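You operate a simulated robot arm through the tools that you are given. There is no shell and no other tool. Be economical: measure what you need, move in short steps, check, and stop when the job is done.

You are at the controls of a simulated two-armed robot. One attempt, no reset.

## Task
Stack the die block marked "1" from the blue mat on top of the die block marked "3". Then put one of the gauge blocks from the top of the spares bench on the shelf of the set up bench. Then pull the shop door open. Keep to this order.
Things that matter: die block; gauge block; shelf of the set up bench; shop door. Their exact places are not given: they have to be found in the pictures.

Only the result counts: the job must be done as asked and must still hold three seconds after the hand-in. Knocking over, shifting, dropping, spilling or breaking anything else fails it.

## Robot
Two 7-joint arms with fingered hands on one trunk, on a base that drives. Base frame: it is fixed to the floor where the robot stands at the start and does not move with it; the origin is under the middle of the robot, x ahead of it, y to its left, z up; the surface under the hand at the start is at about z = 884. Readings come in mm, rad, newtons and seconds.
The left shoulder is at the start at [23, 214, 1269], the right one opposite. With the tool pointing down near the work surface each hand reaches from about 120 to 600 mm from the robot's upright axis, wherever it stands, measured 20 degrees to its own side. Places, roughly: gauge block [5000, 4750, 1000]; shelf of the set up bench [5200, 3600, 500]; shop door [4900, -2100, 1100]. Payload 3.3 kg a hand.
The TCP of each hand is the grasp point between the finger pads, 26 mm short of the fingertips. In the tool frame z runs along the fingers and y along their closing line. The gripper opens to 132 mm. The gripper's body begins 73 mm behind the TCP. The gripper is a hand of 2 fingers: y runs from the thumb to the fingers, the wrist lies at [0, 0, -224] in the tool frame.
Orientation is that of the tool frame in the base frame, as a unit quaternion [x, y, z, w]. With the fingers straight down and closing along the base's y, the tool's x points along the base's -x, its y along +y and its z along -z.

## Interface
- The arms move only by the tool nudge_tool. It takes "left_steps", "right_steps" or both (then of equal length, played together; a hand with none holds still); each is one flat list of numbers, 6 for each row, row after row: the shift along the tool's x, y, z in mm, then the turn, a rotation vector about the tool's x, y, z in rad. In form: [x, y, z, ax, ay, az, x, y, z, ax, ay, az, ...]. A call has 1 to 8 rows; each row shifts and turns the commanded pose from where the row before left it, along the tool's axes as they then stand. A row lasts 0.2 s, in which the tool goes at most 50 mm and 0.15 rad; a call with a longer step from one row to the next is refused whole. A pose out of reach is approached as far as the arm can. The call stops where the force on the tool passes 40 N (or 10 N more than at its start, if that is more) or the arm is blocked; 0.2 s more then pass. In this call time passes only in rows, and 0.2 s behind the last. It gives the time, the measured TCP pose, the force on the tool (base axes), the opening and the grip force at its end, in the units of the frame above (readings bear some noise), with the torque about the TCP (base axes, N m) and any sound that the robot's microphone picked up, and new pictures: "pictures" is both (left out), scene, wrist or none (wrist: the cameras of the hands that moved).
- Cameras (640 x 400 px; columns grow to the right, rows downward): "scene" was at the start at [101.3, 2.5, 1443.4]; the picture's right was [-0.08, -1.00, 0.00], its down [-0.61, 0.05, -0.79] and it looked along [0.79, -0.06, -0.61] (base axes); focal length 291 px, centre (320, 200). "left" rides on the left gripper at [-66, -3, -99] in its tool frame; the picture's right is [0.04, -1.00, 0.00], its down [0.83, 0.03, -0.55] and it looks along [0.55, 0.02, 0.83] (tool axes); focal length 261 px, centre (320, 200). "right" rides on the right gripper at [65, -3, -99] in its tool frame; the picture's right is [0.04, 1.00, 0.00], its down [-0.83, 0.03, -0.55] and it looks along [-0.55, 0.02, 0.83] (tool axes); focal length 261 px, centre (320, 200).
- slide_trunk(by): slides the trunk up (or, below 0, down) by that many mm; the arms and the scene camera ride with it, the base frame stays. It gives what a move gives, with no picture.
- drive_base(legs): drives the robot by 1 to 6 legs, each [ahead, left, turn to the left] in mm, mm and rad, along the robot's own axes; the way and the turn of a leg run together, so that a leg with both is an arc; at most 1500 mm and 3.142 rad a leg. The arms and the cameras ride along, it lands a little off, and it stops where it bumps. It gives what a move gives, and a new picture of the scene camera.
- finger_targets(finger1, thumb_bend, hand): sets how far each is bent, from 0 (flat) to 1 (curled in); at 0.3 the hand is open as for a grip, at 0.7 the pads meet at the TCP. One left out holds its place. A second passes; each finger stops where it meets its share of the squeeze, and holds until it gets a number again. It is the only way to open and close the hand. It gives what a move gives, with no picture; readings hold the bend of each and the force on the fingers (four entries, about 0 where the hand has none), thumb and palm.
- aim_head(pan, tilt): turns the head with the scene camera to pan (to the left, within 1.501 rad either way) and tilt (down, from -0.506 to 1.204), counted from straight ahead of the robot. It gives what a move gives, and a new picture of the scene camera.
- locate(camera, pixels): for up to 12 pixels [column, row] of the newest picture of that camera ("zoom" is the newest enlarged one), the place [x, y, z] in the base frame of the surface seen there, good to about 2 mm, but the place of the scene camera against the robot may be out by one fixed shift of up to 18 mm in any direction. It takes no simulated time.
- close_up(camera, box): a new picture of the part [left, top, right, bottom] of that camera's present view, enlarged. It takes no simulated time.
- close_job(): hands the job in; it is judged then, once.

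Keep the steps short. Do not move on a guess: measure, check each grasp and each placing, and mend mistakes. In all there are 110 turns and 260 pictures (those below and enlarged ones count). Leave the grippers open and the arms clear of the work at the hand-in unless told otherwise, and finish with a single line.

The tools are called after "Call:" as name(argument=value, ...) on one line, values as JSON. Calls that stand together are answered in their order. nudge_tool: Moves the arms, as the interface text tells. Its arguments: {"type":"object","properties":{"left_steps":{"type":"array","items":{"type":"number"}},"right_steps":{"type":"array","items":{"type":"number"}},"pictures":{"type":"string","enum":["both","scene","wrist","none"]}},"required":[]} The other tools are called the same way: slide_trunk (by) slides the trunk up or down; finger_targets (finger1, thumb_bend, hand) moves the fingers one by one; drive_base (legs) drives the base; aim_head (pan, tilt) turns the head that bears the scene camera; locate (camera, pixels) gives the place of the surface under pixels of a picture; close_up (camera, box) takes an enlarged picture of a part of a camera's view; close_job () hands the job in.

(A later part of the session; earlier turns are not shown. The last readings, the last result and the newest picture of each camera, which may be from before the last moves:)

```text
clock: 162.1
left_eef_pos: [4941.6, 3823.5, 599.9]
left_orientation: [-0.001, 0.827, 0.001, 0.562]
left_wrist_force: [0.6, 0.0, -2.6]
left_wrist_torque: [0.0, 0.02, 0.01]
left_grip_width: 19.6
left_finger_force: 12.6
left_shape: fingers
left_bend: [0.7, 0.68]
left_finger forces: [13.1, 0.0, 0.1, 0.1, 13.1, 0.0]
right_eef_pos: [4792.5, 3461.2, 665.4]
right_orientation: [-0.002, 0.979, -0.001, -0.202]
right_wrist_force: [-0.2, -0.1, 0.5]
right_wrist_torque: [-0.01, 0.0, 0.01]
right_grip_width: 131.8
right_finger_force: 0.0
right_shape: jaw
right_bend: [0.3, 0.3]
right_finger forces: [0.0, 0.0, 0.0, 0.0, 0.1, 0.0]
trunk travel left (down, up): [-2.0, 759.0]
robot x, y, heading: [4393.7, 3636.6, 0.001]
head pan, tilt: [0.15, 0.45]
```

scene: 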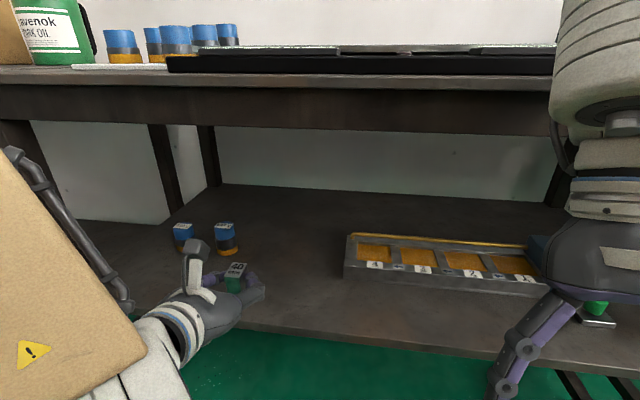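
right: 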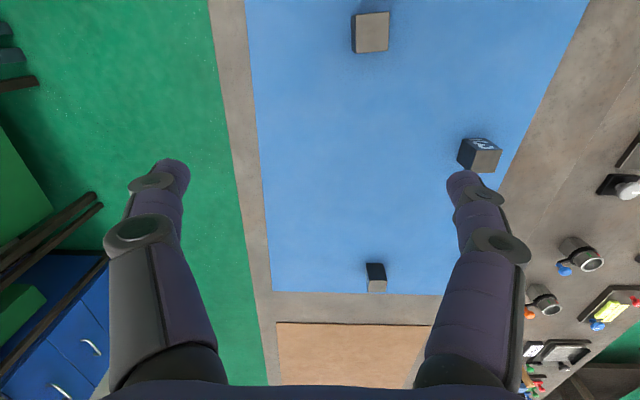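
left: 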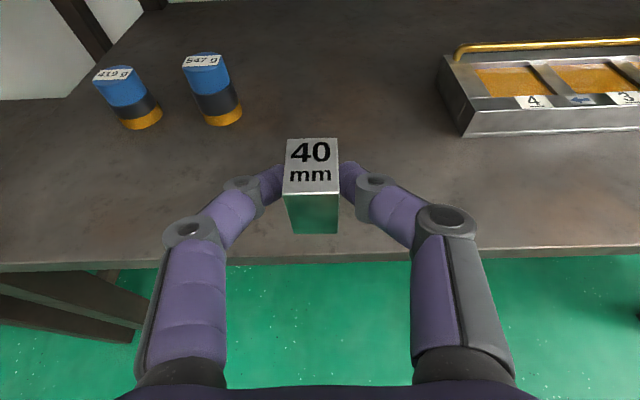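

Call:
nudge_tool(left_steps=[8, 0, 29.5, 0, 0, 0, 8, 0, 29.5, 0, 0, 0, 8, 0, 30, 0, 0, 0], pictures="both")

Call:
locate(camera="left", pixels=[[311, 160], [311, 100], [312, 215], [250, 130], [420, 130]])

```text
clock: 162.8
left_eef_pos: [5016.7, 3823.1, 546.1]
left_orientation: [-0.001, 0.827, 0.001, 0.562]
left_wrist_force: [0.2, -0.9, -1.7]
left_wrist_torque: [0.0, 0.05, 0.05]
left_grip_width: 19.6
left_finger_force: 13.5
left_shape: fingers
left_bend: [0.7, 0.68]
left_finger forces: [12.9, 0.1, 0.0, 0.0, 13.0, 0.0]
right_eef_pos: [4792.1, 3462.5, 664.4]
right_orientation: [-0.002, 0.979, 0.001, -0.202]
right_wrist_force: [-0.4, -0.2, -0.6]
right_wrist_torque: [0.01, -0.02, -0.01]
right_grip_width: 132.0
right_finger_force: 0.1
right_shape: jaw
right_bend: [0.3, 0.3]
right_finger forces: [0.1, 0.0, 0.0, 0.0, 0.0, 0.0]
trunk travel left (down, up): [-2.0, 759.0]
robot x, y, heading: [4398.5, 3640.4, -0.002]
head pan, tilt: [0.15, 0.45]
```

scene: 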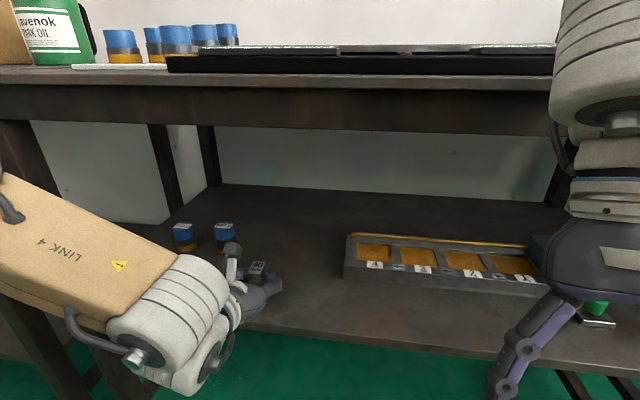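
left: 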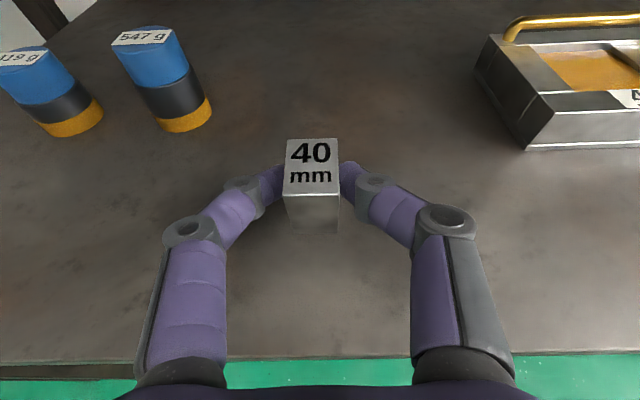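

```text
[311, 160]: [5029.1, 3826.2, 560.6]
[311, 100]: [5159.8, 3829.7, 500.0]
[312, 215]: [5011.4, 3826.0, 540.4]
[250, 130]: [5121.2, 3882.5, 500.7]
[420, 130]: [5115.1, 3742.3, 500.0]
```

The block's bottom is about 20 mm above the shelf. I'll lower it gently until contact.

Call:
nudge_tool(left_steps=[8.4, 0, 3.3, 0, 0, 0, 7, 0, 2.7, 0, 0, 0], pictures="none")

Call:
nudge_tool(left_steps=[1.5, 0, 0.6, 0, 0, 0, 1.5, 0, 0.6, 0, 0, 0], pictures="wrist")

Call:
locate(camera="left", pixels=[[311, 160], [290, 145], [335, 145], [335, 188], [288, 190]])

```text
clock: 163.4
left_eef_pos: [5015.5, 3823.4, 528.5]
left_orientation: [-0.001, 0.827, 0.001, 0.563]
left_wrist_force: [0.5, 1.2, -2.3]
left_wrist_torque: [-0.01, 0.05, 0.04]
left_grip_width: 19.5
left_finger_force: 13.0
left_shape: fingers
left_bend: [0.7, 0.68]
left_finger forces: [12.8, 0.1, 0.0, 0.1, 12.9, 0.0]
right_eef_pos: [4791.9, 3462.3, 664.6]
right_orientation: [-0.002, 0.979, 0.001, -0.202]
right_wrist_force: [-0.8, 0.0, -0.8]
right_wrist_torque: [0.02, 0.0, -0.02]
right_grip_width: 131.8
right_finger_force: 0.1
right_shape: jaw
right_bend: [0.3, 0.3]
right_finger forces: [0.0, 0.0, 0.0, 0.0, 0.1, 0.1]
trunk travel left (down, up): [-2.0, 759.0]
robot x, y, heading: [4393.9, 3640.5, 0.001]
head pan, tilt: [0.15, 0.45]
```

```text
clock: 164.1
left_eef_pos: [5015.8, 3824.7, 526.4]
left_orientation: [-0.001, 0.827, 0.002, 0.563]
left_wrist_force: [0.1, 0.1, -0.4]
left_wrist_torque: [0.04, 0.04, 0.01]
left_grip_width: 19.5
left_finger_force: 13.2
left_shape: fingers
left_bend: [0.7, 0.68]
left_finger forces: [13.2, 0.0, 0.0, 0.0, 13.1, 0.0]
right_eef_pos: [4791.5, 3462.1, 665.2]
right_orientation: [-0.002, 0.979, 0.0, -0.202]
right_wrist_force: [-0.2, -0.2, 0.6]
right_wrist_torque: [0.04, 0.0, 0.0]
right_grip_width: 131.8
right_finger_force: 0.1
right_shape: jaw
right_bend: [0.3, 0.3]
right_finger forces: [0.0, 0.0, 0.0, 0.0, 0.1, 0.0]
trunk travel left (down, up): [-2.0, 759.0]
robot x, y, heading: [4396.7, 3636.1, 0.003]
head pan, tilt: [0.15, 0.45]
```

left: 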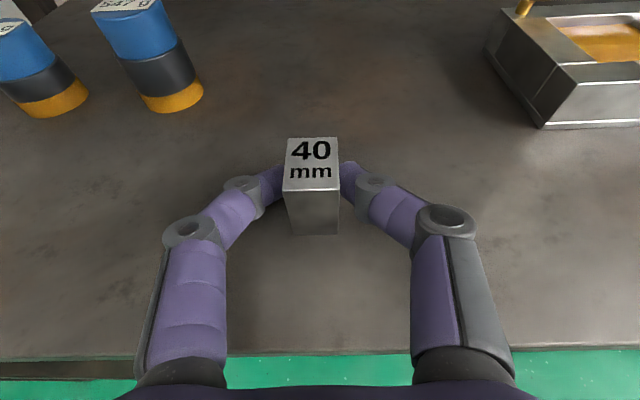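

```text
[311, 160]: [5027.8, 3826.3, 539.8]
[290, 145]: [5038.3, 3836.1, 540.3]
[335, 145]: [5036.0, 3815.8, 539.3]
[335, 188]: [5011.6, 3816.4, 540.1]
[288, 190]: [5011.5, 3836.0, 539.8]
```

Its top is at z=540, level, and the weight is off: the block rests on the shelf. I'll open in stages and withdraw.

Call:
finger_targets(hand="left", finger1=0.58, thumb_bend=0.58)

Call:
finger_targets(hand="left", finger1=0.35, thumb_bend=0.35)

Call:
nudge_tool(left_steps=[0, 0, -20, 0, 0, 0, 0, 0, -35, 0, 0, 0, 0, 0, -35, 0, 0, 0], pictures="wrist")

Call:
drive_base(legs=[[-200, 0, 0]])

```text
clock: 165.1
left_eef_pos: [5015.9, 3822.6, 527.3]
left_orientation: [-0.001, 0.828, 0.002, 0.561]
left_wrist_force: [0.3, 0.2, -0.3]
left_wrist_torque: [-0.01, 0.01, 0.0]
left_grip_width: 42.3
left_finger_force: 0.0
left_shape: fingers
left_bend: [0.57, 0.57]
left_finger forces: [0.1, 0.0, 0.0, 0.0, 0.0, 0.0]
right_eef_pos: [4792.2, 3461.9, 665.3]
right_orientation: [-0.001, 0.979, 0.001, -0.202]
right_wrist_force: [-0.3, 0.4, -0.5]
right_wrist_torque: [0.01, 0.0, 0.04]
right_grip_width: 131.6
right_finger_force: 0.0
right_shape: jaw
right_bend: [0.3, 0.3]
right_finger forces: [0.0, 0.0, 0.0, 0.0, 0.0, 0.1]
trunk travel left (down, up): [-2.0, 759.0]
robot x, y, heading: [4397.0, 3634.4, -0.0]
head pan, tilt: [0.15, 0.45]
```

```text
clock: 166.1
left_eef_pos: [5016.4, 3823.1, 527.9]
left_orientation: [0.0, 0.827, 0.001, 0.562]
left_wrist_force: [-0.5, 0.4, 0.9]
left_wrist_torque: [0.02, 0.01, 0.02]
left_grip_width: 116.6
left_finger_force: 0.1
left_shape: fingers
left_bend: [0.35, 0.35]
left_finger forces: [0.0, 0.0, 0.0, 0.0, 0.0, 0.0]
right_eef_pos: [4792.9, 3462.0, 664.1]
right_orientation: [-0.002, 0.979, 0.001, -0.202]
right_wrist_force: [0.0, -0.7, 0.5]
right_wrist_torque: [0.02, 0.0, 0.04]
right_grip_width: 132.2
right_finger_force: 0.1
right_shape: jaw
right_bend: [0.3, 0.3]
right_finger forces: [0.0, 0.0, 0.0, 0.1, 0.0, 0.0]
trunk travel left (down, up): [-2.0, 759.0]
robot x, y, heading: [4393.2, 3635.7, 0.006]
head pan, tilt: [0.15, 0.45]
```

```text
clock: 166.8
left_eef_pos: [4933.0, 3829.3, 562.3]
left_orientation: [-0.009, 0.828, 0.005, 0.561]
left_wrist_force: [-0.1, 0.3, -0.6]
left_wrist_torque: [0.01, -0.03, -0.04]
left_grip_width: 117.1
left_finger_force: 0.0
left_shape: fingers
left_bend: [0.35, 0.35]
left_finger forces: [0.0, 0.1, 0.0, 0.0, 0.1, 0.1]
right_eef_pos: [4792.6, 3463.1, 664.9]
right_orientation: [-0.002, 0.98, 0.0, -0.201]
right_wrist_force: [0.4, -0.1, 0.3]
right_wrist_torque: [-0.07, 0.06, 0.0]
right_grip_width: 131.8
right_finger_force: 0.1
right_shape: jaw
right_bend: [0.3, 0.3]
right_finger forces: [0.1, 0.0, 0.1, 0.0, 0.1, 0.0]
trunk travel left (down, up): [-2.0, 759.0]
robot x, y, heading: [4395.2, 3639.3, 0.001]
head pan, tilt: [0.15, 0.45]
```

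left: 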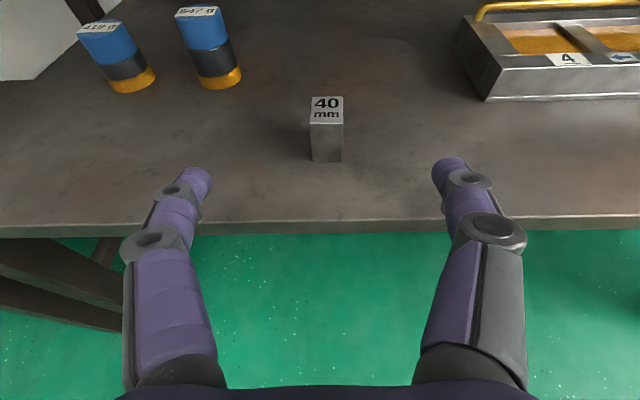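

```text
clock: 168.4
left_eef_pos: [4732.1, 3826.7, 563.0]
left_orientation: [-0.009, 0.827, 0.002, 0.562]
left_wrist_force: [0.8, 0.3, -0.4]
left_wrist_torque: [-0.02, 0.01, 0.02]
left_grip_width: 116.9
left_finger_force: 0.0
left_shape: fingers
left_bend: [0.35, 0.35]
left_finger forces: [0.1, 0.0, 0.1, 0.0, 0.1, 0.0]
right_eef_pos: [4591.4, 3463.0, 665.0]
right_orientation: [-0.003, 0.979, 0.001, -0.202]
right_wrist_force: [-0.1, -1.0, -1.0]
right_wrist_torque: [0.01, -0.02, -0.03]
right_grip_width: 131.9
right_finger_force: 0.1
right_shape: jaw
right_bend: [0.3, 0.3]
right_finger forces: [0.0, 0.0, 0.0, 0.1, 0.0, 0.0]
trunk travel left (down, up): [-2.0, 759.0]
robot x, y, heading: [4195.7, 3639.4, 0.005]
head pan, tilt: [0.15, 0.45]
```

scene: 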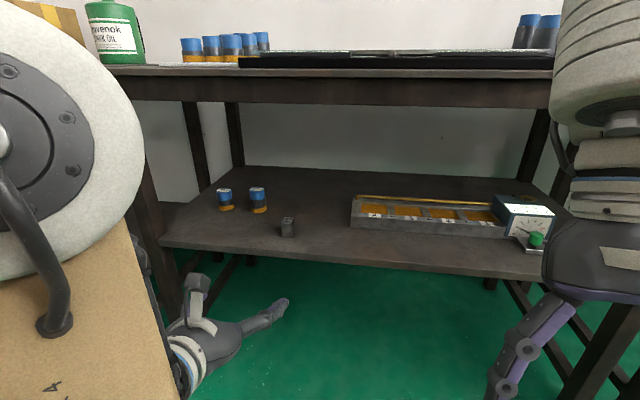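

The gauge block stands on the shelf. Now the door: I'll raise the trunk, then turn toward -y and go back down the corridor.

Call:
slide_trunk(by=548)

Call:
drive_base(legs=[[230, 0, 0], [0, 0, -1.575]])

Call:
aim_head(pan=0.0, tilt=0.2)

```text
refused: 548 is not a number from -400 to 400
```

```text
clock: 174.0
left_eef_pos: [4610.9, 3103.4, 562.4]
left_orientation: [0.578, 0.592, -0.396, 0.399]
left_wrist_force: [0.2, 0.4, -0.2]
left_wrist_torque: [0.03, 0.01, -0.02]
left_grip_width: 116.8
left_finger_force: 0.1
left_shape: fingers
left_bend: [0.35, 0.35]
left_finger forces: [0.0, 0.0, 0.0, 0.0, 0.0, 0.1]
right_eef_pos: [4247.8, 3241.8, 665.9]
right_orientation: [0.69, 0.695, 0.143, -0.144]
right_wrist_force: [-0.5, -0.5, -0.7]
right_wrist_torque: [-0.01, -0.03, -0.03]
right_grip_width: 131.9
right_finger_force: 0.1
right_shape: jaw
right_bend: [0.3, 0.3]
right_finger forces: [0.1, 0.0, 0.0, 0.1, 0.1, 0.1]
trunk travel left (down, up): [-2.0, 759.0]
robot x, y, heading: [4420.9, 3636.4, -1.568]
head pan, tilt: [0.15, 0.45]
```

scene: 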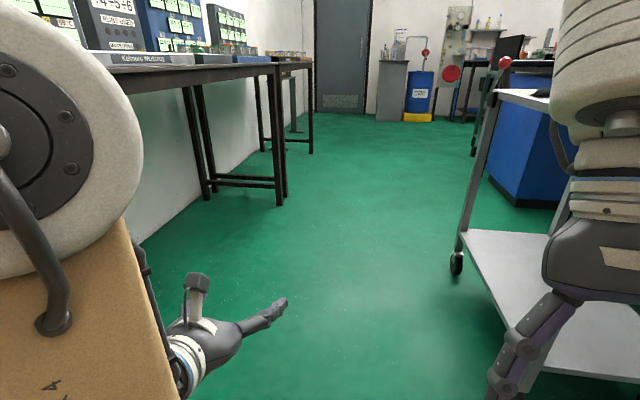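

```text
clock: 174.8
left_eef_pos: [4611.7, 3102.9, 562.7]
left_orientation: [0.577, 0.593, -0.396, 0.399]
left_wrist_force: [0.6, -0.1, 0.6]
left_wrist_torque: [0.01, 0.06, -0.05]
left_grip_width: 117.0
left_finger_force: 0.1
left_shape: fingers
left_bend: [0.35, 0.35]
left_finger forces: [0.0, 0.1, 0.0, 0.0, 0.0, 0.0]
right_eef_pos: [4247.5, 3241.9, 665.0]
right_orientation: [0.689, 0.696, 0.142, -0.143]
right_wrist_force: [-0.1, 0.9, -0.5]
right_wrist_torque: [-0.03, 0.03, -0.02]
right_grip_width: 131.8
right_finger_force: 0.0
right_shape: jaw
right_bend: [0.3, 0.3]
right_finger forces: [0.0, 0.0, 0.0, 0.0, 0.0, 0.1]
trunk travel left (down, up): [-2.0, 759.0]
robot x, y, heading: [4417.6, 3635.7, -1.566]
head pan, tilt: [0.0, 0.201]
```

scene: 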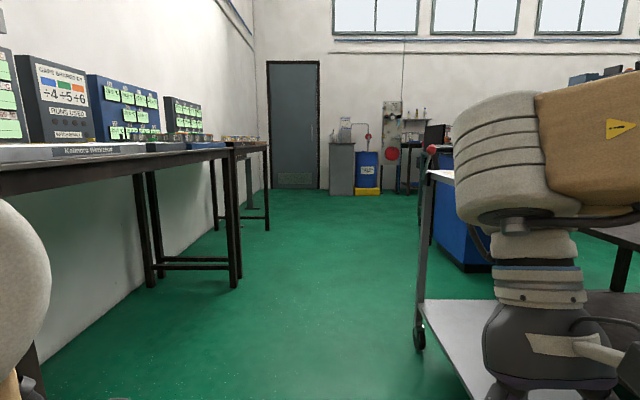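

The trunk slide was refused because of its limit, so the turn happened with the hand low. I must check that the shelf items weren't touched.

Call:
aim_head(pan=1.45, tilt=0.45)

Call:
close_up(camera="scene", box=[160, 100, 480, 300])

```text
clock: 176.3
left_eef_pos: [4611.3, 3103.5, 562.3]
left_orientation: [0.577, 0.592, -0.396, 0.399]
left_wrist_force: [-0.6, -0.9, 0.2]
left_wrist_torque: [0.0, 0.02, 0.01]
left_grip_width: 116.9
left_finger_force: 0.1
left_shape: fingers
left_bend: [0.35, 0.35]
left_finger forces: [0.0, 0.0, 0.0, 0.1, 0.0, 0.1]
right_eef_pos: [4247.1, 3243.4, 665.9]
right_orientation: [0.69, 0.695, 0.143, -0.143]
right_wrist_force: [-0.5, -0.6, 0.0]
right_wrist_torque: [-0.02, -0.02, -0.01]
right_grip_width: 131.9
right_finger_force: 0.0
right_shape: jaw
right_bend: [0.3, 0.3]
right_finger forces: [0.0, 0.1, 0.0, 0.0, 0.0, 0.0]
trunk travel left (down, up): [-2.0, 759.0]
robot x, y, heading: [4417.6, 3636.6, -1.564]
head pan, tilt: [1.45, 0.45]
```

scene: 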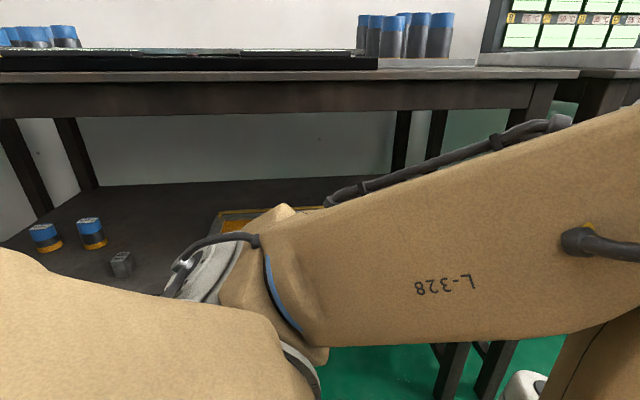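

```text
2.00 times, centred on (320, 200) of scene
```

zoom: 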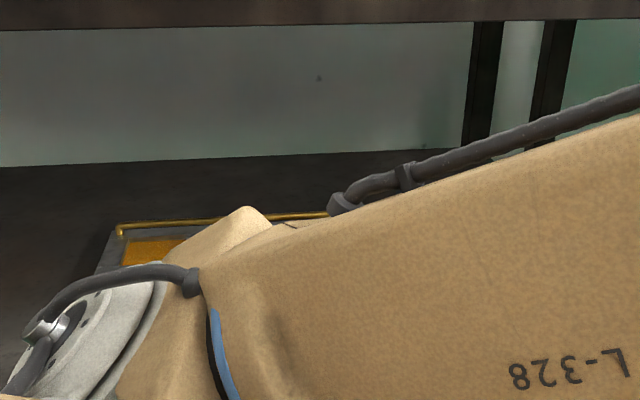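

Call:
locate(camera="scene", pixels=[[121, 256], [121, 270], [95, 240], [45, 245], [235, 220], [270, 225], [285, 210], [190, 270], [400, 190]])

Call:
close_up(camera="scene", box=[80, 210, 180, 290])

```text
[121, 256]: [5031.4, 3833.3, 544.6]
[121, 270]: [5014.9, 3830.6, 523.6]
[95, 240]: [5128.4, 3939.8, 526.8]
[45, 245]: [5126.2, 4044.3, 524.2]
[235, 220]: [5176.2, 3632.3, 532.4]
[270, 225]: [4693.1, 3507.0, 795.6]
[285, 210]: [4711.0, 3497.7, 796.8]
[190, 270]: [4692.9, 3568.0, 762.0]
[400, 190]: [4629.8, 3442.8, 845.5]
```

```text
5.00 times, centred on (130, 250) of scene
```

zoom: 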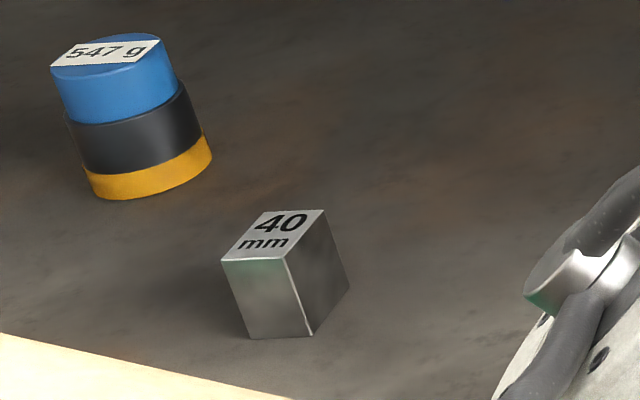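

Everything is as I left it. I'll raise the trunk in two slides and drive toward the door.

Call:
slide_trunk(by=400)

Call:
slide_trunk(by=148)

Call:
aim_head(pan=0.0, tilt=0.2)

Call:
drive_base(legs=[[0, 60, 0], [1500, 0, 0], [1500, 0, 0]])

```text
clock: 180.2
left_eef_pos: [4610.6, 3102.2, 963.2]
left_orientation: [0.577, 0.592, -0.396, 0.399]
left_wrist_force: [0.6, 0.4, -0.7]
left_wrist_torque: [0.02, -0.01, 0.0]
left_grip_width: 116.6
left_finger_force: 0.1
left_shape: fingers
left_bend: [0.35, 0.35]
left_finger forces: [0.0, 0.1, 0.1, 0.1, 0.1, 0.1]
right_eef_pos: [4246.2, 3293.9, 1153.7]
right_orientation: [0.703, 0.708, 0.048, -0.049]
right_wrist_force: [0.0, -0.3, 0.1]
right_wrist_torque: [0.0, 0.02, -0.03]
right_grip_width: 132.0
right_finger_force: 0.2
right_shape: jaw
right_bend: [0.3, 0.3]
right_finger forces: [0.0, 0.0, 0.0, 0.0, 0.1, 0.0]
trunk travel left (down, up): [-402.0, 359.0]
robot x, y, heading: [4421.0, 3643.0, -1.564]
head pan, tilt: [1.45, 0.45]
```

```text
clock: 181.9
left_eef_pos: [4610.7, 3103.3, 1110.4]
left_orientation: [0.578, 0.592, -0.396, 0.399]
left_wrist_force: [0.5, 0.1, 0.0]
left_wrist_torque: [0.02, -0.03, -0.03]
left_grip_width: 116.9
left_finger_force: 0.0
left_shape: fingers
left_bend: [0.35, 0.35]
left_finger forces: [0.1, 0.1, 0.0, 0.1, 0.1, 0.0]
right_eef_pos: [4248.2, 3302.6, 1312.0]
right_orientation: [0.703, 0.71, 0.037, -0.037]
right_wrist_force: [0.1, -0.3, -0.3]
right_wrist_torque: [-0.01, -0.01, 0.01]
right_grip_width: 131.7
right_finger_force: 0.1
right_shape: jaw
right_bend: [0.3, 0.3]
right_finger forces: [0.0, 0.1, 0.0, 0.1, 0.1, 0.0]
trunk travel left (down, up): [-550.0, 211.0]
robot x, y, heading: [4417.9, 3641.0, -1.564]
head pan, tilt: [1.45, 0.45]
```

```text
clock: 183.4
left_eef_pos: [4611.3, 3102.4, 1110.5]
left_orientation: [0.578, 0.592, -0.396, 0.399]
left_wrist_force: [0.1, -1.3, 0.5]
left_wrist_torque: [-0.01, -0.01, -0.01]
left_grip_width: 116.9
left_finger_force: 0.0
left_shape: fingers
left_bend: [0.35, 0.35]
left_finger forces: [0.1, 0.0, 0.0, 0.0, 0.1, 0.0]
right_eef_pos: [4248.1, 3302.7, 1311.9]
right_orientation: [0.703, 0.709, 0.038, -0.037]
right_wrist_force: [0.6, 0.3, 0.0]
right_wrist_torque: [-0.02, 0.0, 0.0]
right_grip_width: 131.9
right_finger_force: 0.0
right_shape: jaw
right_bend: [0.3, 0.3]
right_finger forces: [0.1, 0.0, 0.0, 0.0, 0.0, 0.0]
trunk travel left (down, up): [-550.0, 211.0]
robot x, y, heading: [4423.3, 3638.8, -1.566]
head pan, tilt: [0.0, 0.201]
```

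scene: 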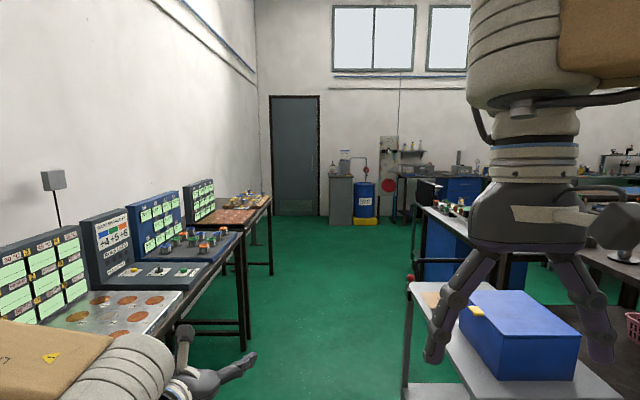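

```text
clock: 198.6
left_eef_pos: [4623.1, 65.3, 1111.0]
left_orientation: [0.587, 0.583, -0.402, 0.393]
left_wrist_force: [1.2, -0.3, 0.6]
left_wrist_torque: [0.02, -0.02, 0.0]
left_grip_width: 116.8
left_finger_force: 0.1
left_shape: fingers
left_bend: [0.35, 0.35]
left_finger forces: [0.0, 0.1, 0.0, 0.0, 0.0, 0.0]
right_eef_pos: [4267.4, 278.2, 1311.8]
right_orientation: [0.715, 0.698, 0.038, -0.036]
right_wrist_force: [0.4, 0.1, 0.0]
right_wrist_torque: [0.01, 0.01, -0.02]
right_grip_width: 132.0
right_finger_force: 0.0
right_shape: jaw
right_bend: [0.3, 0.3]
right_finger forces: [0.1, 0.0, 0.1, 0.0, 0.1, 0.1]
trunk travel left (down, up): [-550.0, 211.0]
robot x, y, heading: [4448.1, 603.1, -1.601]
head pan, tilt: [0.0, 0.201]
```

scene: 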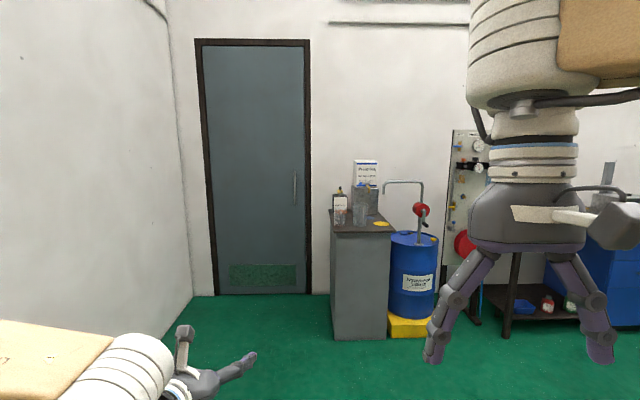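

The door is ahead: handle at (295,188) on the right, hinge side on the left. I'll measure it and zoom in.

Call:
locate(camera="scene", pixels=[[294, 175], [294, 188], [295, 203], [285, 188], [255, 188], [214, 292], [306, 292], [335, 215], [332, 337], [386, 338], [202, 290], [214, 188]])

Call:
close_up(camera="scene", box=[260, 150, 340, 230])

```text
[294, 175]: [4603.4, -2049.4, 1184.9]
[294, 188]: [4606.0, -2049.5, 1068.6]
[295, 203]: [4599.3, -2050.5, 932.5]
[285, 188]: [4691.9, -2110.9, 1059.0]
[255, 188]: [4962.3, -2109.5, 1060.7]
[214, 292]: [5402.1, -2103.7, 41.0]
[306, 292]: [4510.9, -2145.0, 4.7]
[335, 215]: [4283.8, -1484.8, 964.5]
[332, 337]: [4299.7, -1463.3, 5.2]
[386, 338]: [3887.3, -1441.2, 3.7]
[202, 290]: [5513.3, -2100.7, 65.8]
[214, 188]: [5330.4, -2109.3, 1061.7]
```

```text
5.00 times, centred on (300, 190) of scene
```

zoom: 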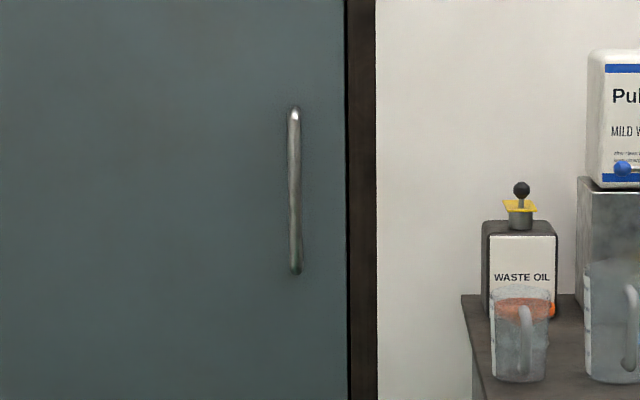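

The door plane is at y≈-2110 with the hinge at x≈5410. The bar handle is at (4603, -2050), z 930–1185. The cabinet on the right reaches x=4300. I'll check the items on the cabinet, then level the left hand and centre it before approaching.

Call:
locate(camera="scene", pixels=[[366, 163], [354, 190], [376, 200], [342, 200], [420, 183], [338, 232], [385, 232], [360, 210]])

Call:
drive_base(legs=[[1350, 0, 0.03]])

Call:
nudge_tool(left_steps=[0, -25, 0, 0, -0.125, 0, 0, -25, 0, 0, -0.125, 0, 0, -25, 0, 0, -0.124, 0, 0, -25, 0, 0, 0, 0, 0, -25, 0, 0, 0, 0, 0, -25, 0, 0, 0, 0, 0, -25, 0, 0, 0, 0], pictures="both")

```text
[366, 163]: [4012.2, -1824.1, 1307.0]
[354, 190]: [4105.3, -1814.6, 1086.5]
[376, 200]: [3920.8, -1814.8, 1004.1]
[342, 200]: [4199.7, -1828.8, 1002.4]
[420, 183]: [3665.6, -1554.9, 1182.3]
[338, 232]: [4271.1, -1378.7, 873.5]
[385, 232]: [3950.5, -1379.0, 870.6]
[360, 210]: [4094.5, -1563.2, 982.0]
```

```text
clock: 205.4
left_eef_pos: [4624.1, -1283.3, 1111.5]
left_orientation: [0.577, 0.592, -0.396, 0.399]
left_wrist_force: [0.7, 0.1, 0.3]
left_wrist_torque: [0.01, 0.02, 0.0]
left_grip_width: 116.8
left_finger_force: 0.0
left_shape: fingers
left_bend: [0.35, 0.35]
left_finger forces: [0.0, 0.0, 0.0, 0.0, 0.0, 0.0]
right_eef_pos: [4261.5, -1082.7, 1312.0]
right_orientation: [0.704, 0.708, 0.038, -0.037]
right_wrist_force: [-0.2, -0.3, -0.7]
right_wrist_torque: [0.0, -0.01, 0.01]
right_grip_width: 131.7
right_finger_force: 0.1
right_shape: jaw
right_bend: [0.3, 0.3]
right_finger forces: [0.0, 0.0, 0.0, 0.1, 0.0, 0.1]
trunk travel left (down, up): [-550.0, 211.0]
robot x, y, heading: [4435.4, -748.5, -1.572]
head pan, tilt: [0.0, 0.201]
```

scene: 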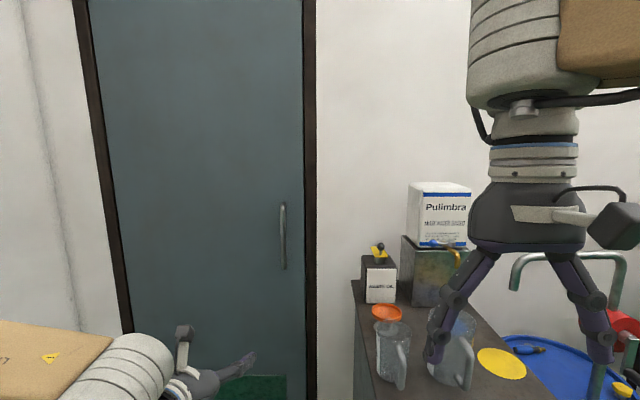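

```text
clock: 207.2
left_eef_pos: [4465.9, -1341.0, 1131.1]
left_orientation: [0.474, 0.526, -0.482, 0.516]
left_wrist_force: [0.1, -0.6, -0.1]
left_wrist_torque: [0.01, -0.01, 0.02]
left_grip_width: 117.1
left_finger_force: 0.0
left_shape: fingers
left_bend: [0.35, 0.35]
left_finger forces: [0.0, 0.0, 0.1, 0.1, 0.0, 0.1]
left hand out of reach, approached as far as the arm can: row 2, 3
right_eef_pos: [4262.7, -1083.5, 1311.4]
right_orientation: [0.704, 0.708, 0.038, -0.036]
right_wrist_force: [-0.4, 0.3, 0.1]
right_wrist_torque: [-0.01, 0.01, 0.0]
right_grip_width: 131.6
right_finger_force: 0.1
right_shape: jaw
right_bend: [0.3, 0.3]
right_finger forces: [0.1, 0.1, 0.0, 0.1, 0.0, 0.1]
trunk travel left (down, up): [-550.0, 211.0]
robot x, y, heading: [4436.2, -743.4, -1.568]
head pan, tilt: [0.0, 0.201]
stopped in row 7 (left hand): the arm was blocked; the commanded pose is now the measured one
```

scene: 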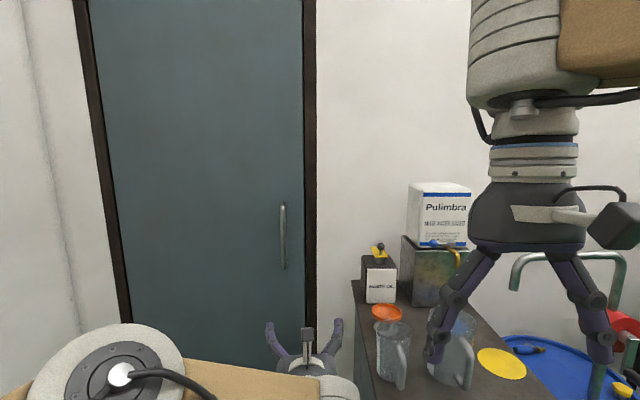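
left: 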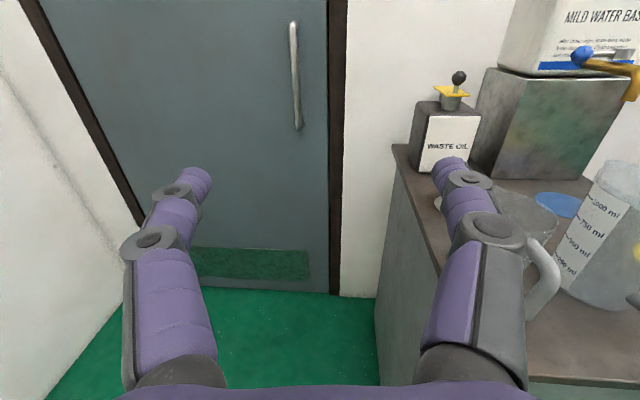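

The hand is nearly level. I'll approach the handle with the base turned 0.25 rad to the right, which keeps the base well clear of the cabinet. First I'll straighten the hand and lower it to z≈1080.

Call:
nudge_tool(left_steps=[25, 0, 0, 0.043, 0, 0.009, 25, 0, 0, 0.043, 0, 0.009], pictures="none")

Call:
drive_base(legs=[[0, 335, 0], [530, 0, 0], [0, 0, -0.25]])

Call:
nudge_tool(left_steps=[0, 0, 0, 0, 0, 0], pictures="wrist")

```text
clock: 207.8
left_eef_pos: [4463.6, -1337.8, 1079.6]
left_orientation: [0.503, 0.498, -0.5, 0.498]
left_wrist_force: [0.0, -0.4, -0.3]
left_wrist_torque: [0.04, 0.01, 0.02]
left_grip_width: 116.9
left_finger_force: 0.1
left_shape: fingers
left_bend: [0.35, 0.35]
left_finger forces: [0.1, 0.0, 0.1, 0.1, 0.0, 0.1]
right_eef_pos: [4260.8, -1081.8, 1311.6]
right_orientation: [0.703, 0.709, 0.039, -0.036]
right_wrist_force: [0.4, -0.1, -0.6]
right_wrist_torque: [-0.01, -0.02, 0.02]
right_grip_width: 131.8
right_finger_force: 0.0
right_shape: jaw
right_bend: [0.3, 0.3]
right_finger forces: [0.0, 0.0, 0.0, 0.2, 0.0, 0.0]
trunk travel left (down, up): [-550.0, 211.0]
robot x, y, heading: [4435.9, -744.9, -1.567]
head pan, tilt: [0.0, 0.201]
```

```text
clock: 213.5
left_eef_pos: [4631.9, -1852.8, 1077.8]
left_orientation: [0.565, 0.427, -0.563, 0.427]
left_wrist_force: [0.1, -0.3, -0.6]
left_wrist_torque: [0.0, 0.02, -0.01]
left_grip_width: 116.8
left_finger_force: 0.0
left_shape: fingers
left_bend: [0.35, 0.35]
left_finger forces: [0.1, 0.1, 0.1, 0.0, 0.1, 0.0]
right_eef_pos: [4506.4, -1554.3, 1311.3]
right_orientation: [0.792, 0.608, 0.042, -0.031]
right_wrist_force: [0.4, 1.0, 0.7]
right_wrist_torque: [-0.01, 0.0, 0.0]
right_grip_width: 132.2
right_finger_force: 0.0
right_shape: jaw
right_bend: [0.3, 0.3]
right_finger forces: [0.0, 0.0, 0.0, 0.1, 0.1, 0.0]
trunk travel left (down, up): [-550.0, 211.0]
robot x, y, heading: [4762.1, -1275.9, -1.833]
head pan, tilt: [0.0, 0.201]
```

scene: 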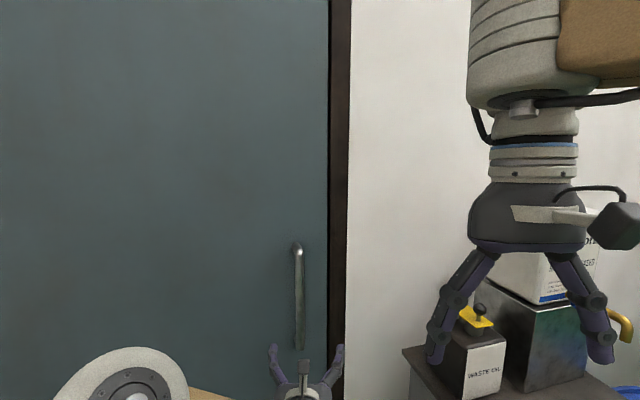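

```text
clock: 213.9
left_eef_pos: [4632.3, -1854.4, 1079.2]
left_orientation: [0.565, 0.427, -0.562, 0.428]
left_wrist_force: [-0.4, -0.4, -0.6]
left_wrist_torque: [0.01, 0.01, 0.0]
left_grip_width: 117.1
left_finger_force: 0.0
left_shape: fingers
left_bend: [0.35, 0.35]
left_finger forces: [0.0, 0.0, 0.0, 0.0, 0.0, 0.1]
right_eef_pos: [4505.2, -1553.4, 1310.8]
right_orientation: [0.793, 0.608, 0.042, -0.03]
right_wrist_force: [-0.6, -0.8, -0.2]
right_wrist_torque: [0.01, -0.01, 0.0]
right_grip_width: 132.0
right_finger_force: 0.0
right_shape: jaw
right_bend: [0.3, 0.3]
right_finger forces: [0.0, 0.0, 0.1, 0.1, 0.1, 0.0]
trunk travel left (down, up): [-550.0, 211.0]
robot x, y, heading: [4761.7, -1278.4, -1.837]
head pan, tilt: [0.0, 0.201]
```

left: 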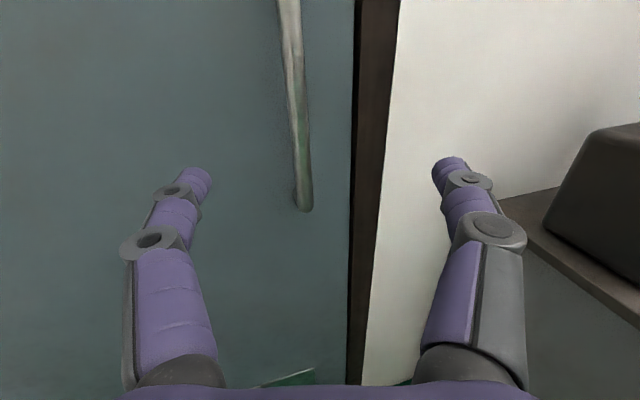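

The handle is between the fingers in view. I'll locate it with the left camera.

Call:
locate(camera="left", pixels=[[289, 20], [293, 60], [298, 110], [301, 160], [303, 200], [283, 60], [303, 60], [330, 110], [345, 200]])

Call:
locate(camera="scene", pixels=[[297, 250], [299, 290], [299, 340], [270, 290], [335, 200], [295, 258], [303, 258]])

```text
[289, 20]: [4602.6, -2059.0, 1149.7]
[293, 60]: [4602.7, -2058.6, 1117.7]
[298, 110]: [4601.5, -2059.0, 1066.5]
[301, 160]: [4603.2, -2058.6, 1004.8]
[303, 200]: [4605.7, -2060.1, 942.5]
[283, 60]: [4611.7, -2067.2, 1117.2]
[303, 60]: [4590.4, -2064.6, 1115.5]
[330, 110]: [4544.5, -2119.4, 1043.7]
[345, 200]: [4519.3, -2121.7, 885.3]
```

```text
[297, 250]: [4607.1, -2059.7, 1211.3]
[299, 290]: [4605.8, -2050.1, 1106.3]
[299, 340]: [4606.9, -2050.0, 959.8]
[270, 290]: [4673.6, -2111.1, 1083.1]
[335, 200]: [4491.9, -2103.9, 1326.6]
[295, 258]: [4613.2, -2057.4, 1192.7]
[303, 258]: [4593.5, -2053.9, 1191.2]
```

The bar's front is at (4602, -2059) with a radius of about 11 mm, and the door face is at y≈-2120. I'll shift the hand 28 mm left, drive 150 mm ahead, then check again.

Call:
nudge_tool(left_steps=[0, 28, 0, 0, 0, 0], pictures="none")

Call:
drive_base(legs=[[140, 0, 0]])

Call:
nudge_tool(left_steps=[0, 0, 0, 0, 0, 0], pictures="wrist")

Call:
locate(camera="left", pixels=[[310, 20], [310, 60], [312, 100], [315, 140], [315, 180], [315, 210], [340, 100]])

```text
clock: 214.3
left_eef_pos: [4658.9, -1861.4, 1077.4]
left_orientation: [0.565, 0.427, -0.563, 0.427]
left_wrist_force: [-0.5, -0.4, -0.5]
left_wrist_torque: [-0.02, -0.02, 0.01]
left_grip_width: 116.9
left_finger_force: 0.2
left_shape: fingers
left_bend: [0.35, 0.35]
left_finger forces: [0.1, 0.0, 0.0, 0.1, 0.0, 0.0]
right_eef_pos: [4506.7, -1553.3, 1312.3]
right_orientation: [0.792, 0.608, 0.043, -0.031]
right_wrist_force: [0.0, -0.6, 0.2]
right_wrist_torque: [-0.01, 0.04, -0.01]
right_grip_width: 131.9
right_finger_force: 0.0
right_shape: jaw
right_bend: [0.3, 0.3]
right_finger forces: [0.0, 0.0, 0.1, 0.0, 0.0, 0.0]
trunk travel left (down, up): [-550.0, 211.0]
robot x, y, heading: [4758.6, -1274.8, -1.834]
head pan, tilt: [0.0, 0.201]
```

```text
clock: 215.6
left_eef_pos: [4621.1, -1996.8, 1076.3]
left_orientation: [0.565, 0.428, -0.562, 0.427]
left_wrist_force: [0.5, -0.1, 0.2]
left_wrist_torque: [0.01, 0.05, 0.0]
left_grip_width: 116.9
left_finger_force: 0.0
left_shape: fingers
left_bend: [0.35, 0.35]
left_finger forces: [0.1, 0.0, 0.1, 0.0, 0.0, 0.0]
right_eef_pos: [4468.0, -1689.6, 1311.6]
right_orientation: [0.792, 0.609, 0.043, -0.031]
right_wrist_force: [-0.3, -0.4, 0.6]
right_wrist_torque: [0.01, 0.0, -0.03]
right_grip_width: 132.0
right_finger_force: 0.0
right_shape: jaw
right_bend: [0.3, 0.3]
right_finger forces: [0.0, 0.0, 0.1, 0.0, 0.0, 0.1]
trunk travel left (down, up): [-550.0, 211.0]
robot x, y, heading: [4725.6, -1415.1, -1.829]
head pan, tilt: [0.0, 0.201]
```

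scene: 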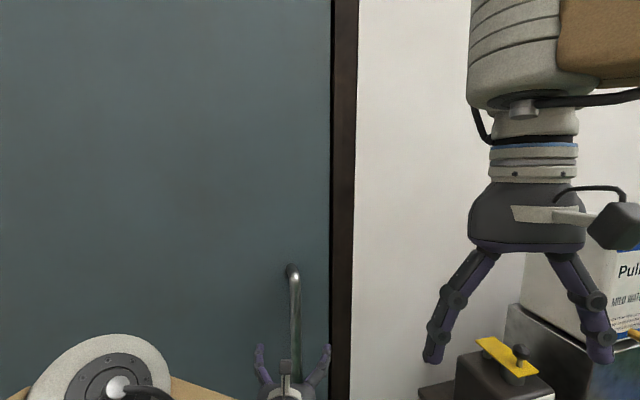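

```text
clock: 216.0
left_eef_pos: [4622.9, -1995.8, 1077.1]
left_orientation: [0.564, 0.428, -0.562, 0.428]
left_wrist_force: [-0.3, 0.0, 0.2]
left_wrist_torque: [-0.01, 0.01, -0.02]
left_grip_width: 117.1
left_finger_force: 0.1
left_shape: fingers
left_bend: [0.35, 0.35]
left_finger forces: [0.0, 0.0, 0.0, 0.0, 0.0, 0.1]
right_eef_pos: [4469.7, -1689.0, 1311.7]
right_orientation: [0.792, 0.608, 0.043, -0.031]
right_wrist_force: [0.2, 0.4, 0.2]
right_wrist_torque: [-0.05, -0.02, -0.01]
right_grip_width: 132.2
right_finger_force: 0.1
right_shape: jaw
right_bend: [0.3, 0.3]
right_finger forces: [0.0, 0.0, 0.0, 0.0, 0.0, 0.0]
trunk travel left (down, up): [-550.0, 211.0]
robot x, y, heading: [4724.4, -1408.6, -1.831]
head pan, tilt: [0.0, 0.201]
```

left: 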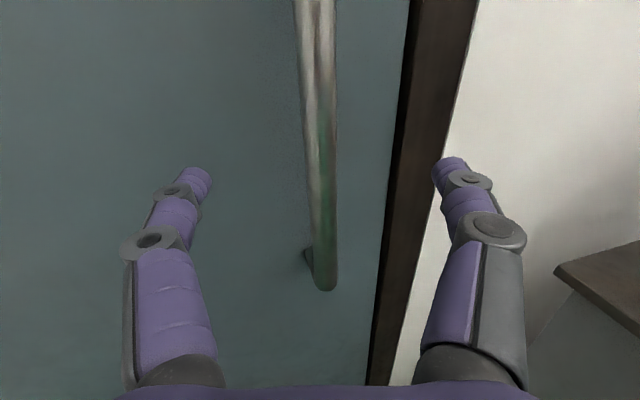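

```text
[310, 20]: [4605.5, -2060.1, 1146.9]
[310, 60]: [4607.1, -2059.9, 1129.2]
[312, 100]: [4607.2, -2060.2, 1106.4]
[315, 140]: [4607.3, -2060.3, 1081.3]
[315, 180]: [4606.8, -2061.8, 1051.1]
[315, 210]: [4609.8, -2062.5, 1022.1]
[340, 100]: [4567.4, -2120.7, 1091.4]
```

The bar is centred between the fingers. I'll advance 78 mm so it sits at the grasp point.

Call:
nudge_tool(left_steps=[0, 1, 30, 0, 0, 0, 0, 0, 30, 0, 0, 0, 0, 0, 18, 0, 0, 0], pictures="wrist")

```text
clock: 216.8
left_eef_pos: [4600.6, -2070.7, 1078.6]
left_orientation: [0.566, 0.426, -0.563, 0.427]
left_wrist_force: [0.1, -0.3, -0.2]
left_wrist_torque: [-0.06, -0.01, 0.01]
left_grip_width: 117.1
left_finger_force: 0.0
left_shape: fingers
left_bend: [0.35, 0.35]
left_finger forces: [0.0, 0.0, 0.0, 0.0, 0.0, 0.0]
right_eef_pos: [4469.3, -1688.5, 1311.0]
right_orientation: [0.791, 0.609, 0.043, -0.031]
right_wrist_force: [0.8, 0.4, -0.7]
right_wrist_torque: [-0.04, -0.01, -0.04]
right_grip_width: 132.0
right_finger_force: 0.0
right_shape: jaw
right_bend: [0.3, 0.3]
right_finger forces: [0.0, 0.0, 0.0, 0.0, 0.0, 0.0]
trunk travel left (down, up): [-550.0, 211.0]
robot x, y, heading: [4724.8, -1411.3, -1.835]
head pan, tilt: [0.0, 0.201]
```

left: 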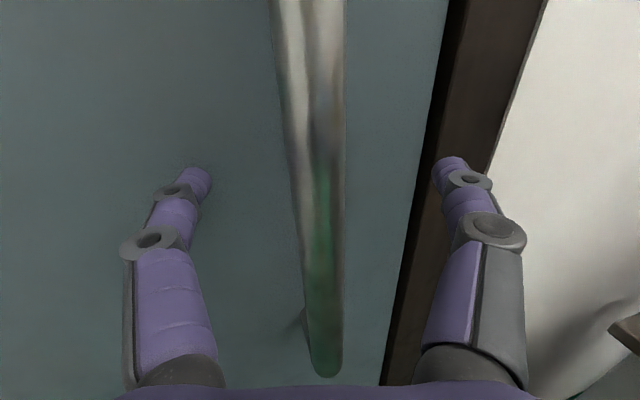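

It's in place. I'll go 6 mm deeper and close around the bar.

Call:
nudge_tool(left_steps=[0, 0, 6, 0, 0, 0], pictures="none")

Call:
finger_targets(hand="left", finger1=0.85, thumb_bend=0.85)

Call:
nudge_tool(left_steps=[0, 0, -8, 0, 0, 0, 0, 0, -8, 0, 0, 0], pictures="both")

```text
clock: 217.2
left_eef_pos: [4599.2, -2073.8, 1079.2]
left_orientation: [-0.564, -0.426, 0.564, -0.426]
left_wrist_force: [-0.5, 10.5, 0.7]
left_wrist_torque: [-0.02, -0.05, 0.63]
left_grip_width: 117.9
left_finger_force: 5.4
left_shape: fingers
left_bend: [0.35, 0.35]
left_finger forces: [9.9, 0.0, 0.0, 0.0, 0.0, 0.1]
right_eef_pos: [4468.3, -1686.7, 1312.3]
right_orientation: [0.792, 0.609, 0.042, -0.03]
right_wrist_force: [-0.1, 0.5, 0.0]
right_wrist_torque: [0.03, -0.02, -0.01]
right_grip_width: 132.0
right_finger_force: 0.0
right_shape: jaw
right_bend: [0.3, 0.3]
right_finger forces: [0.0, 0.0, 0.1, 0.0, 0.0, 0.1]
trunk travel left (down, up): [-550.0, 211.0]
robot x, y, heading: [4721.0, -1412.0, -1.833]
head pan, tilt: [0.0, 0.201]
```

```text
clock: 218.2
left_eef_pos: [4599.6, -2076.3, 1079.1]
left_orientation: [0.565, 0.427, -0.562, 0.427]
left_wrist_force: [-6.9, -1.9, 0.9]
left_wrist_torque: [0.0, 0.02, 0.04]
left_grip_width: 0.0
left_finger_force: 0.8
left_shape: fingers
left_bend: [0.79, 0.75]
left_finger forces: [0.0, 0.1, 0.0, 0.1, 1.0, 0.0]
right_eef_pos: [4467.9, -1688.4, 1311.1]
right_orientation: [0.792, 0.608, 0.044, -0.032]
right_wrist_force: [0.4, 0.9, 0.2]
right_wrist_torque: [0.02, -0.01, -0.01]
right_grip_width: 132.1
right_finger_force: 0.1
right_shape: jaw
right_bend: [0.3, 0.3]
right_finger forces: [0.1, 0.0, 0.0, 0.0, 0.0, 0.0]
trunk travel left (down, up): [-550.0, 211.0]
robot x, y, heading: [4724.8, -1414.2, -1.834]
head pan, tilt: [0.0, 0.201]
```

```text
clock: 218.8
left_eef_pos: [4601.7, -2057.8, 1077.1]
left_orientation: [0.565, 0.426, -0.563, 0.426]
left_wrist_force: [-12.1, 1.9, 1.7]
left_wrist_torque: [-0.01, 0.03, 0.0]
left_grip_width: 0.0
left_finger_force: 1.4
left_shape: fingers
left_bend: [0.8, 0.75]
left_finger forces: [0.1, 0.0, 0.0, 0.1, 3.1, 0.0]
right_eef_pos: [4468.7, -1687.4, 1311.1]
right_orientation: [0.792, 0.609, 0.042, -0.03]
right_wrist_force: [-1.2, 0.4, -0.7]
right_wrist_torque: [-0.03, -0.02, 0.01]
right_grip_width: 131.7
right_finger_force: 0.0
right_shape: jaw
right_bend: [0.3, 0.3]
right_finger forces: [0.0, 0.0, 0.1, 0.1, 0.1, 0.1]
trunk travel left (down, up): [-550.0, 211.0]
robot x, y, heading: [4725.5, -1412.3, -1.837]
head pan, tilt: [0.0, 0.201]
```

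scene: 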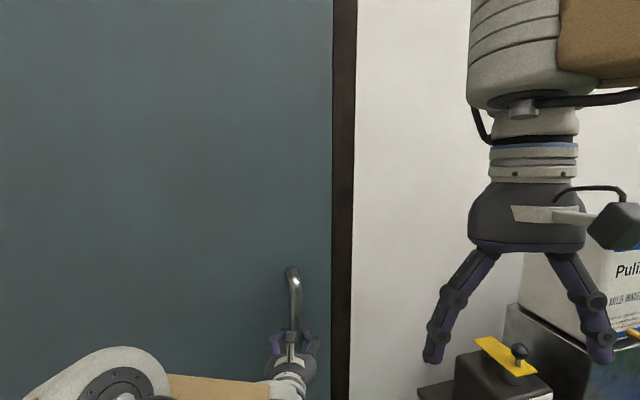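
left: 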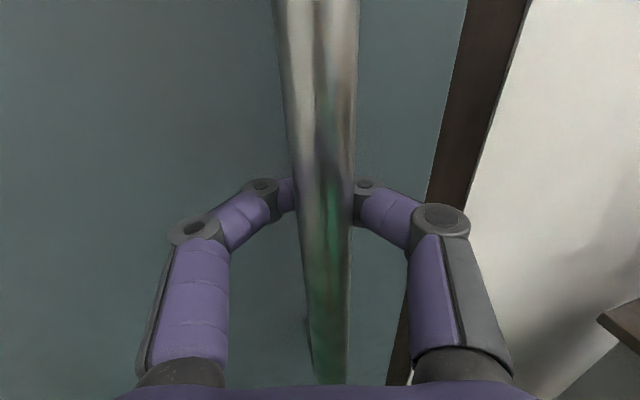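

The fingers have closed behind the bar, so the handle is caged (the pads meet at width 0). I'll pull by driving the base back along the door's arc, a first short segment to test.

Call:
drive_base(legs=[[-120, -13, 0]])

Call:
nudge_tool(left_steps=[0, 0, 0, 0, 0, 0], pictures="wrist")

```text
clock: 220.1
left_eef_pos: [4624.2, -1940.1, 1078.3]
left_orientation: [0.564, 0.427, -0.563, 0.428]
left_wrist_force: [-0.4, -1.5, -0.6]
left_wrist_torque: [0.01, 0.05, 0.02]
left_grip_width: 0.1
left_finger_force: 0.5
left_shape: fingers
left_bend: [0.81, 0.77]
left_finger forces: [0.1, 0.0, 0.0, 0.0, 1.4, 0.1]
right_eef_pos: [4488.9, -1567.1, 1312.3]
right_orientation: [0.792, 0.609, 0.043, -0.031]
right_wrist_force: [1.3, 0.2, -0.3]
right_wrist_torque: [0.01, 0.03, 0.01]
right_grip_width: 132.0
right_finger_force: 0.1
right_shape: jaw
right_bend: [0.3, 0.3]
right_finger forces: [0.0, 0.0, 0.1, 0.1, 0.1, 0.0]
trunk travel left (down, up): [-550.0, 211.0]
robot x, y, heading: [4745.2, -1289.4, -1.834]
head pan, tilt: [0.0, 0.201]
```

scene: 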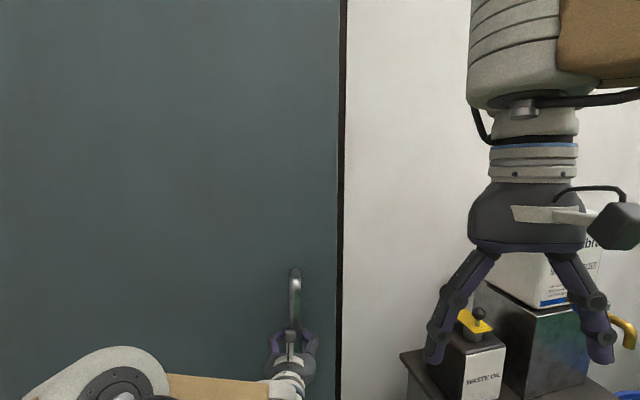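

```text
clock: 220.5
left_eef_pos: [4624.2, -1940.8, 1078.1]
left_orientation: [0.565, 0.427, -0.562, 0.428]
left_wrist_force: [0.2, -1.0, -0.2]
left_wrist_torque: [0.0, -0.03, 0.01]
left_grip_width: 0.0
left_finger_force: 0.3
left_shape: fingers
left_bend: [0.81, 0.77]
left_finger forces: [0.0, 0.0, 0.0, 0.0, 0.9, 0.0]
right_eef_pos: [4488.6, -1567.1, 1311.5]
right_orientation: [0.791, 0.609, 0.044, -0.031]
right_wrist_force: [-0.2, -0.8, -0.1]
right_wrist_torque: [0.03, 0.03, -0.03]
right_grip_width: 131.8
right_finger_force: 0.0
right_shape: jaw
right_bend: [0.3, 0.3]
right_finger forces: [0.0, 0.0, 0.0, 0.1, 0.0, 0.1]
trunk travel left (down, up): [-550.0, 211.0]
robot x, y, heading: [4742.5, -1289.2, -1.842]
head pan, tilt: [0.0, 0.201]
```

left: 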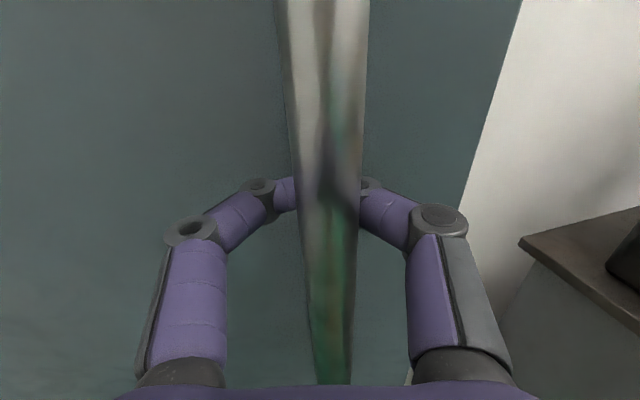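

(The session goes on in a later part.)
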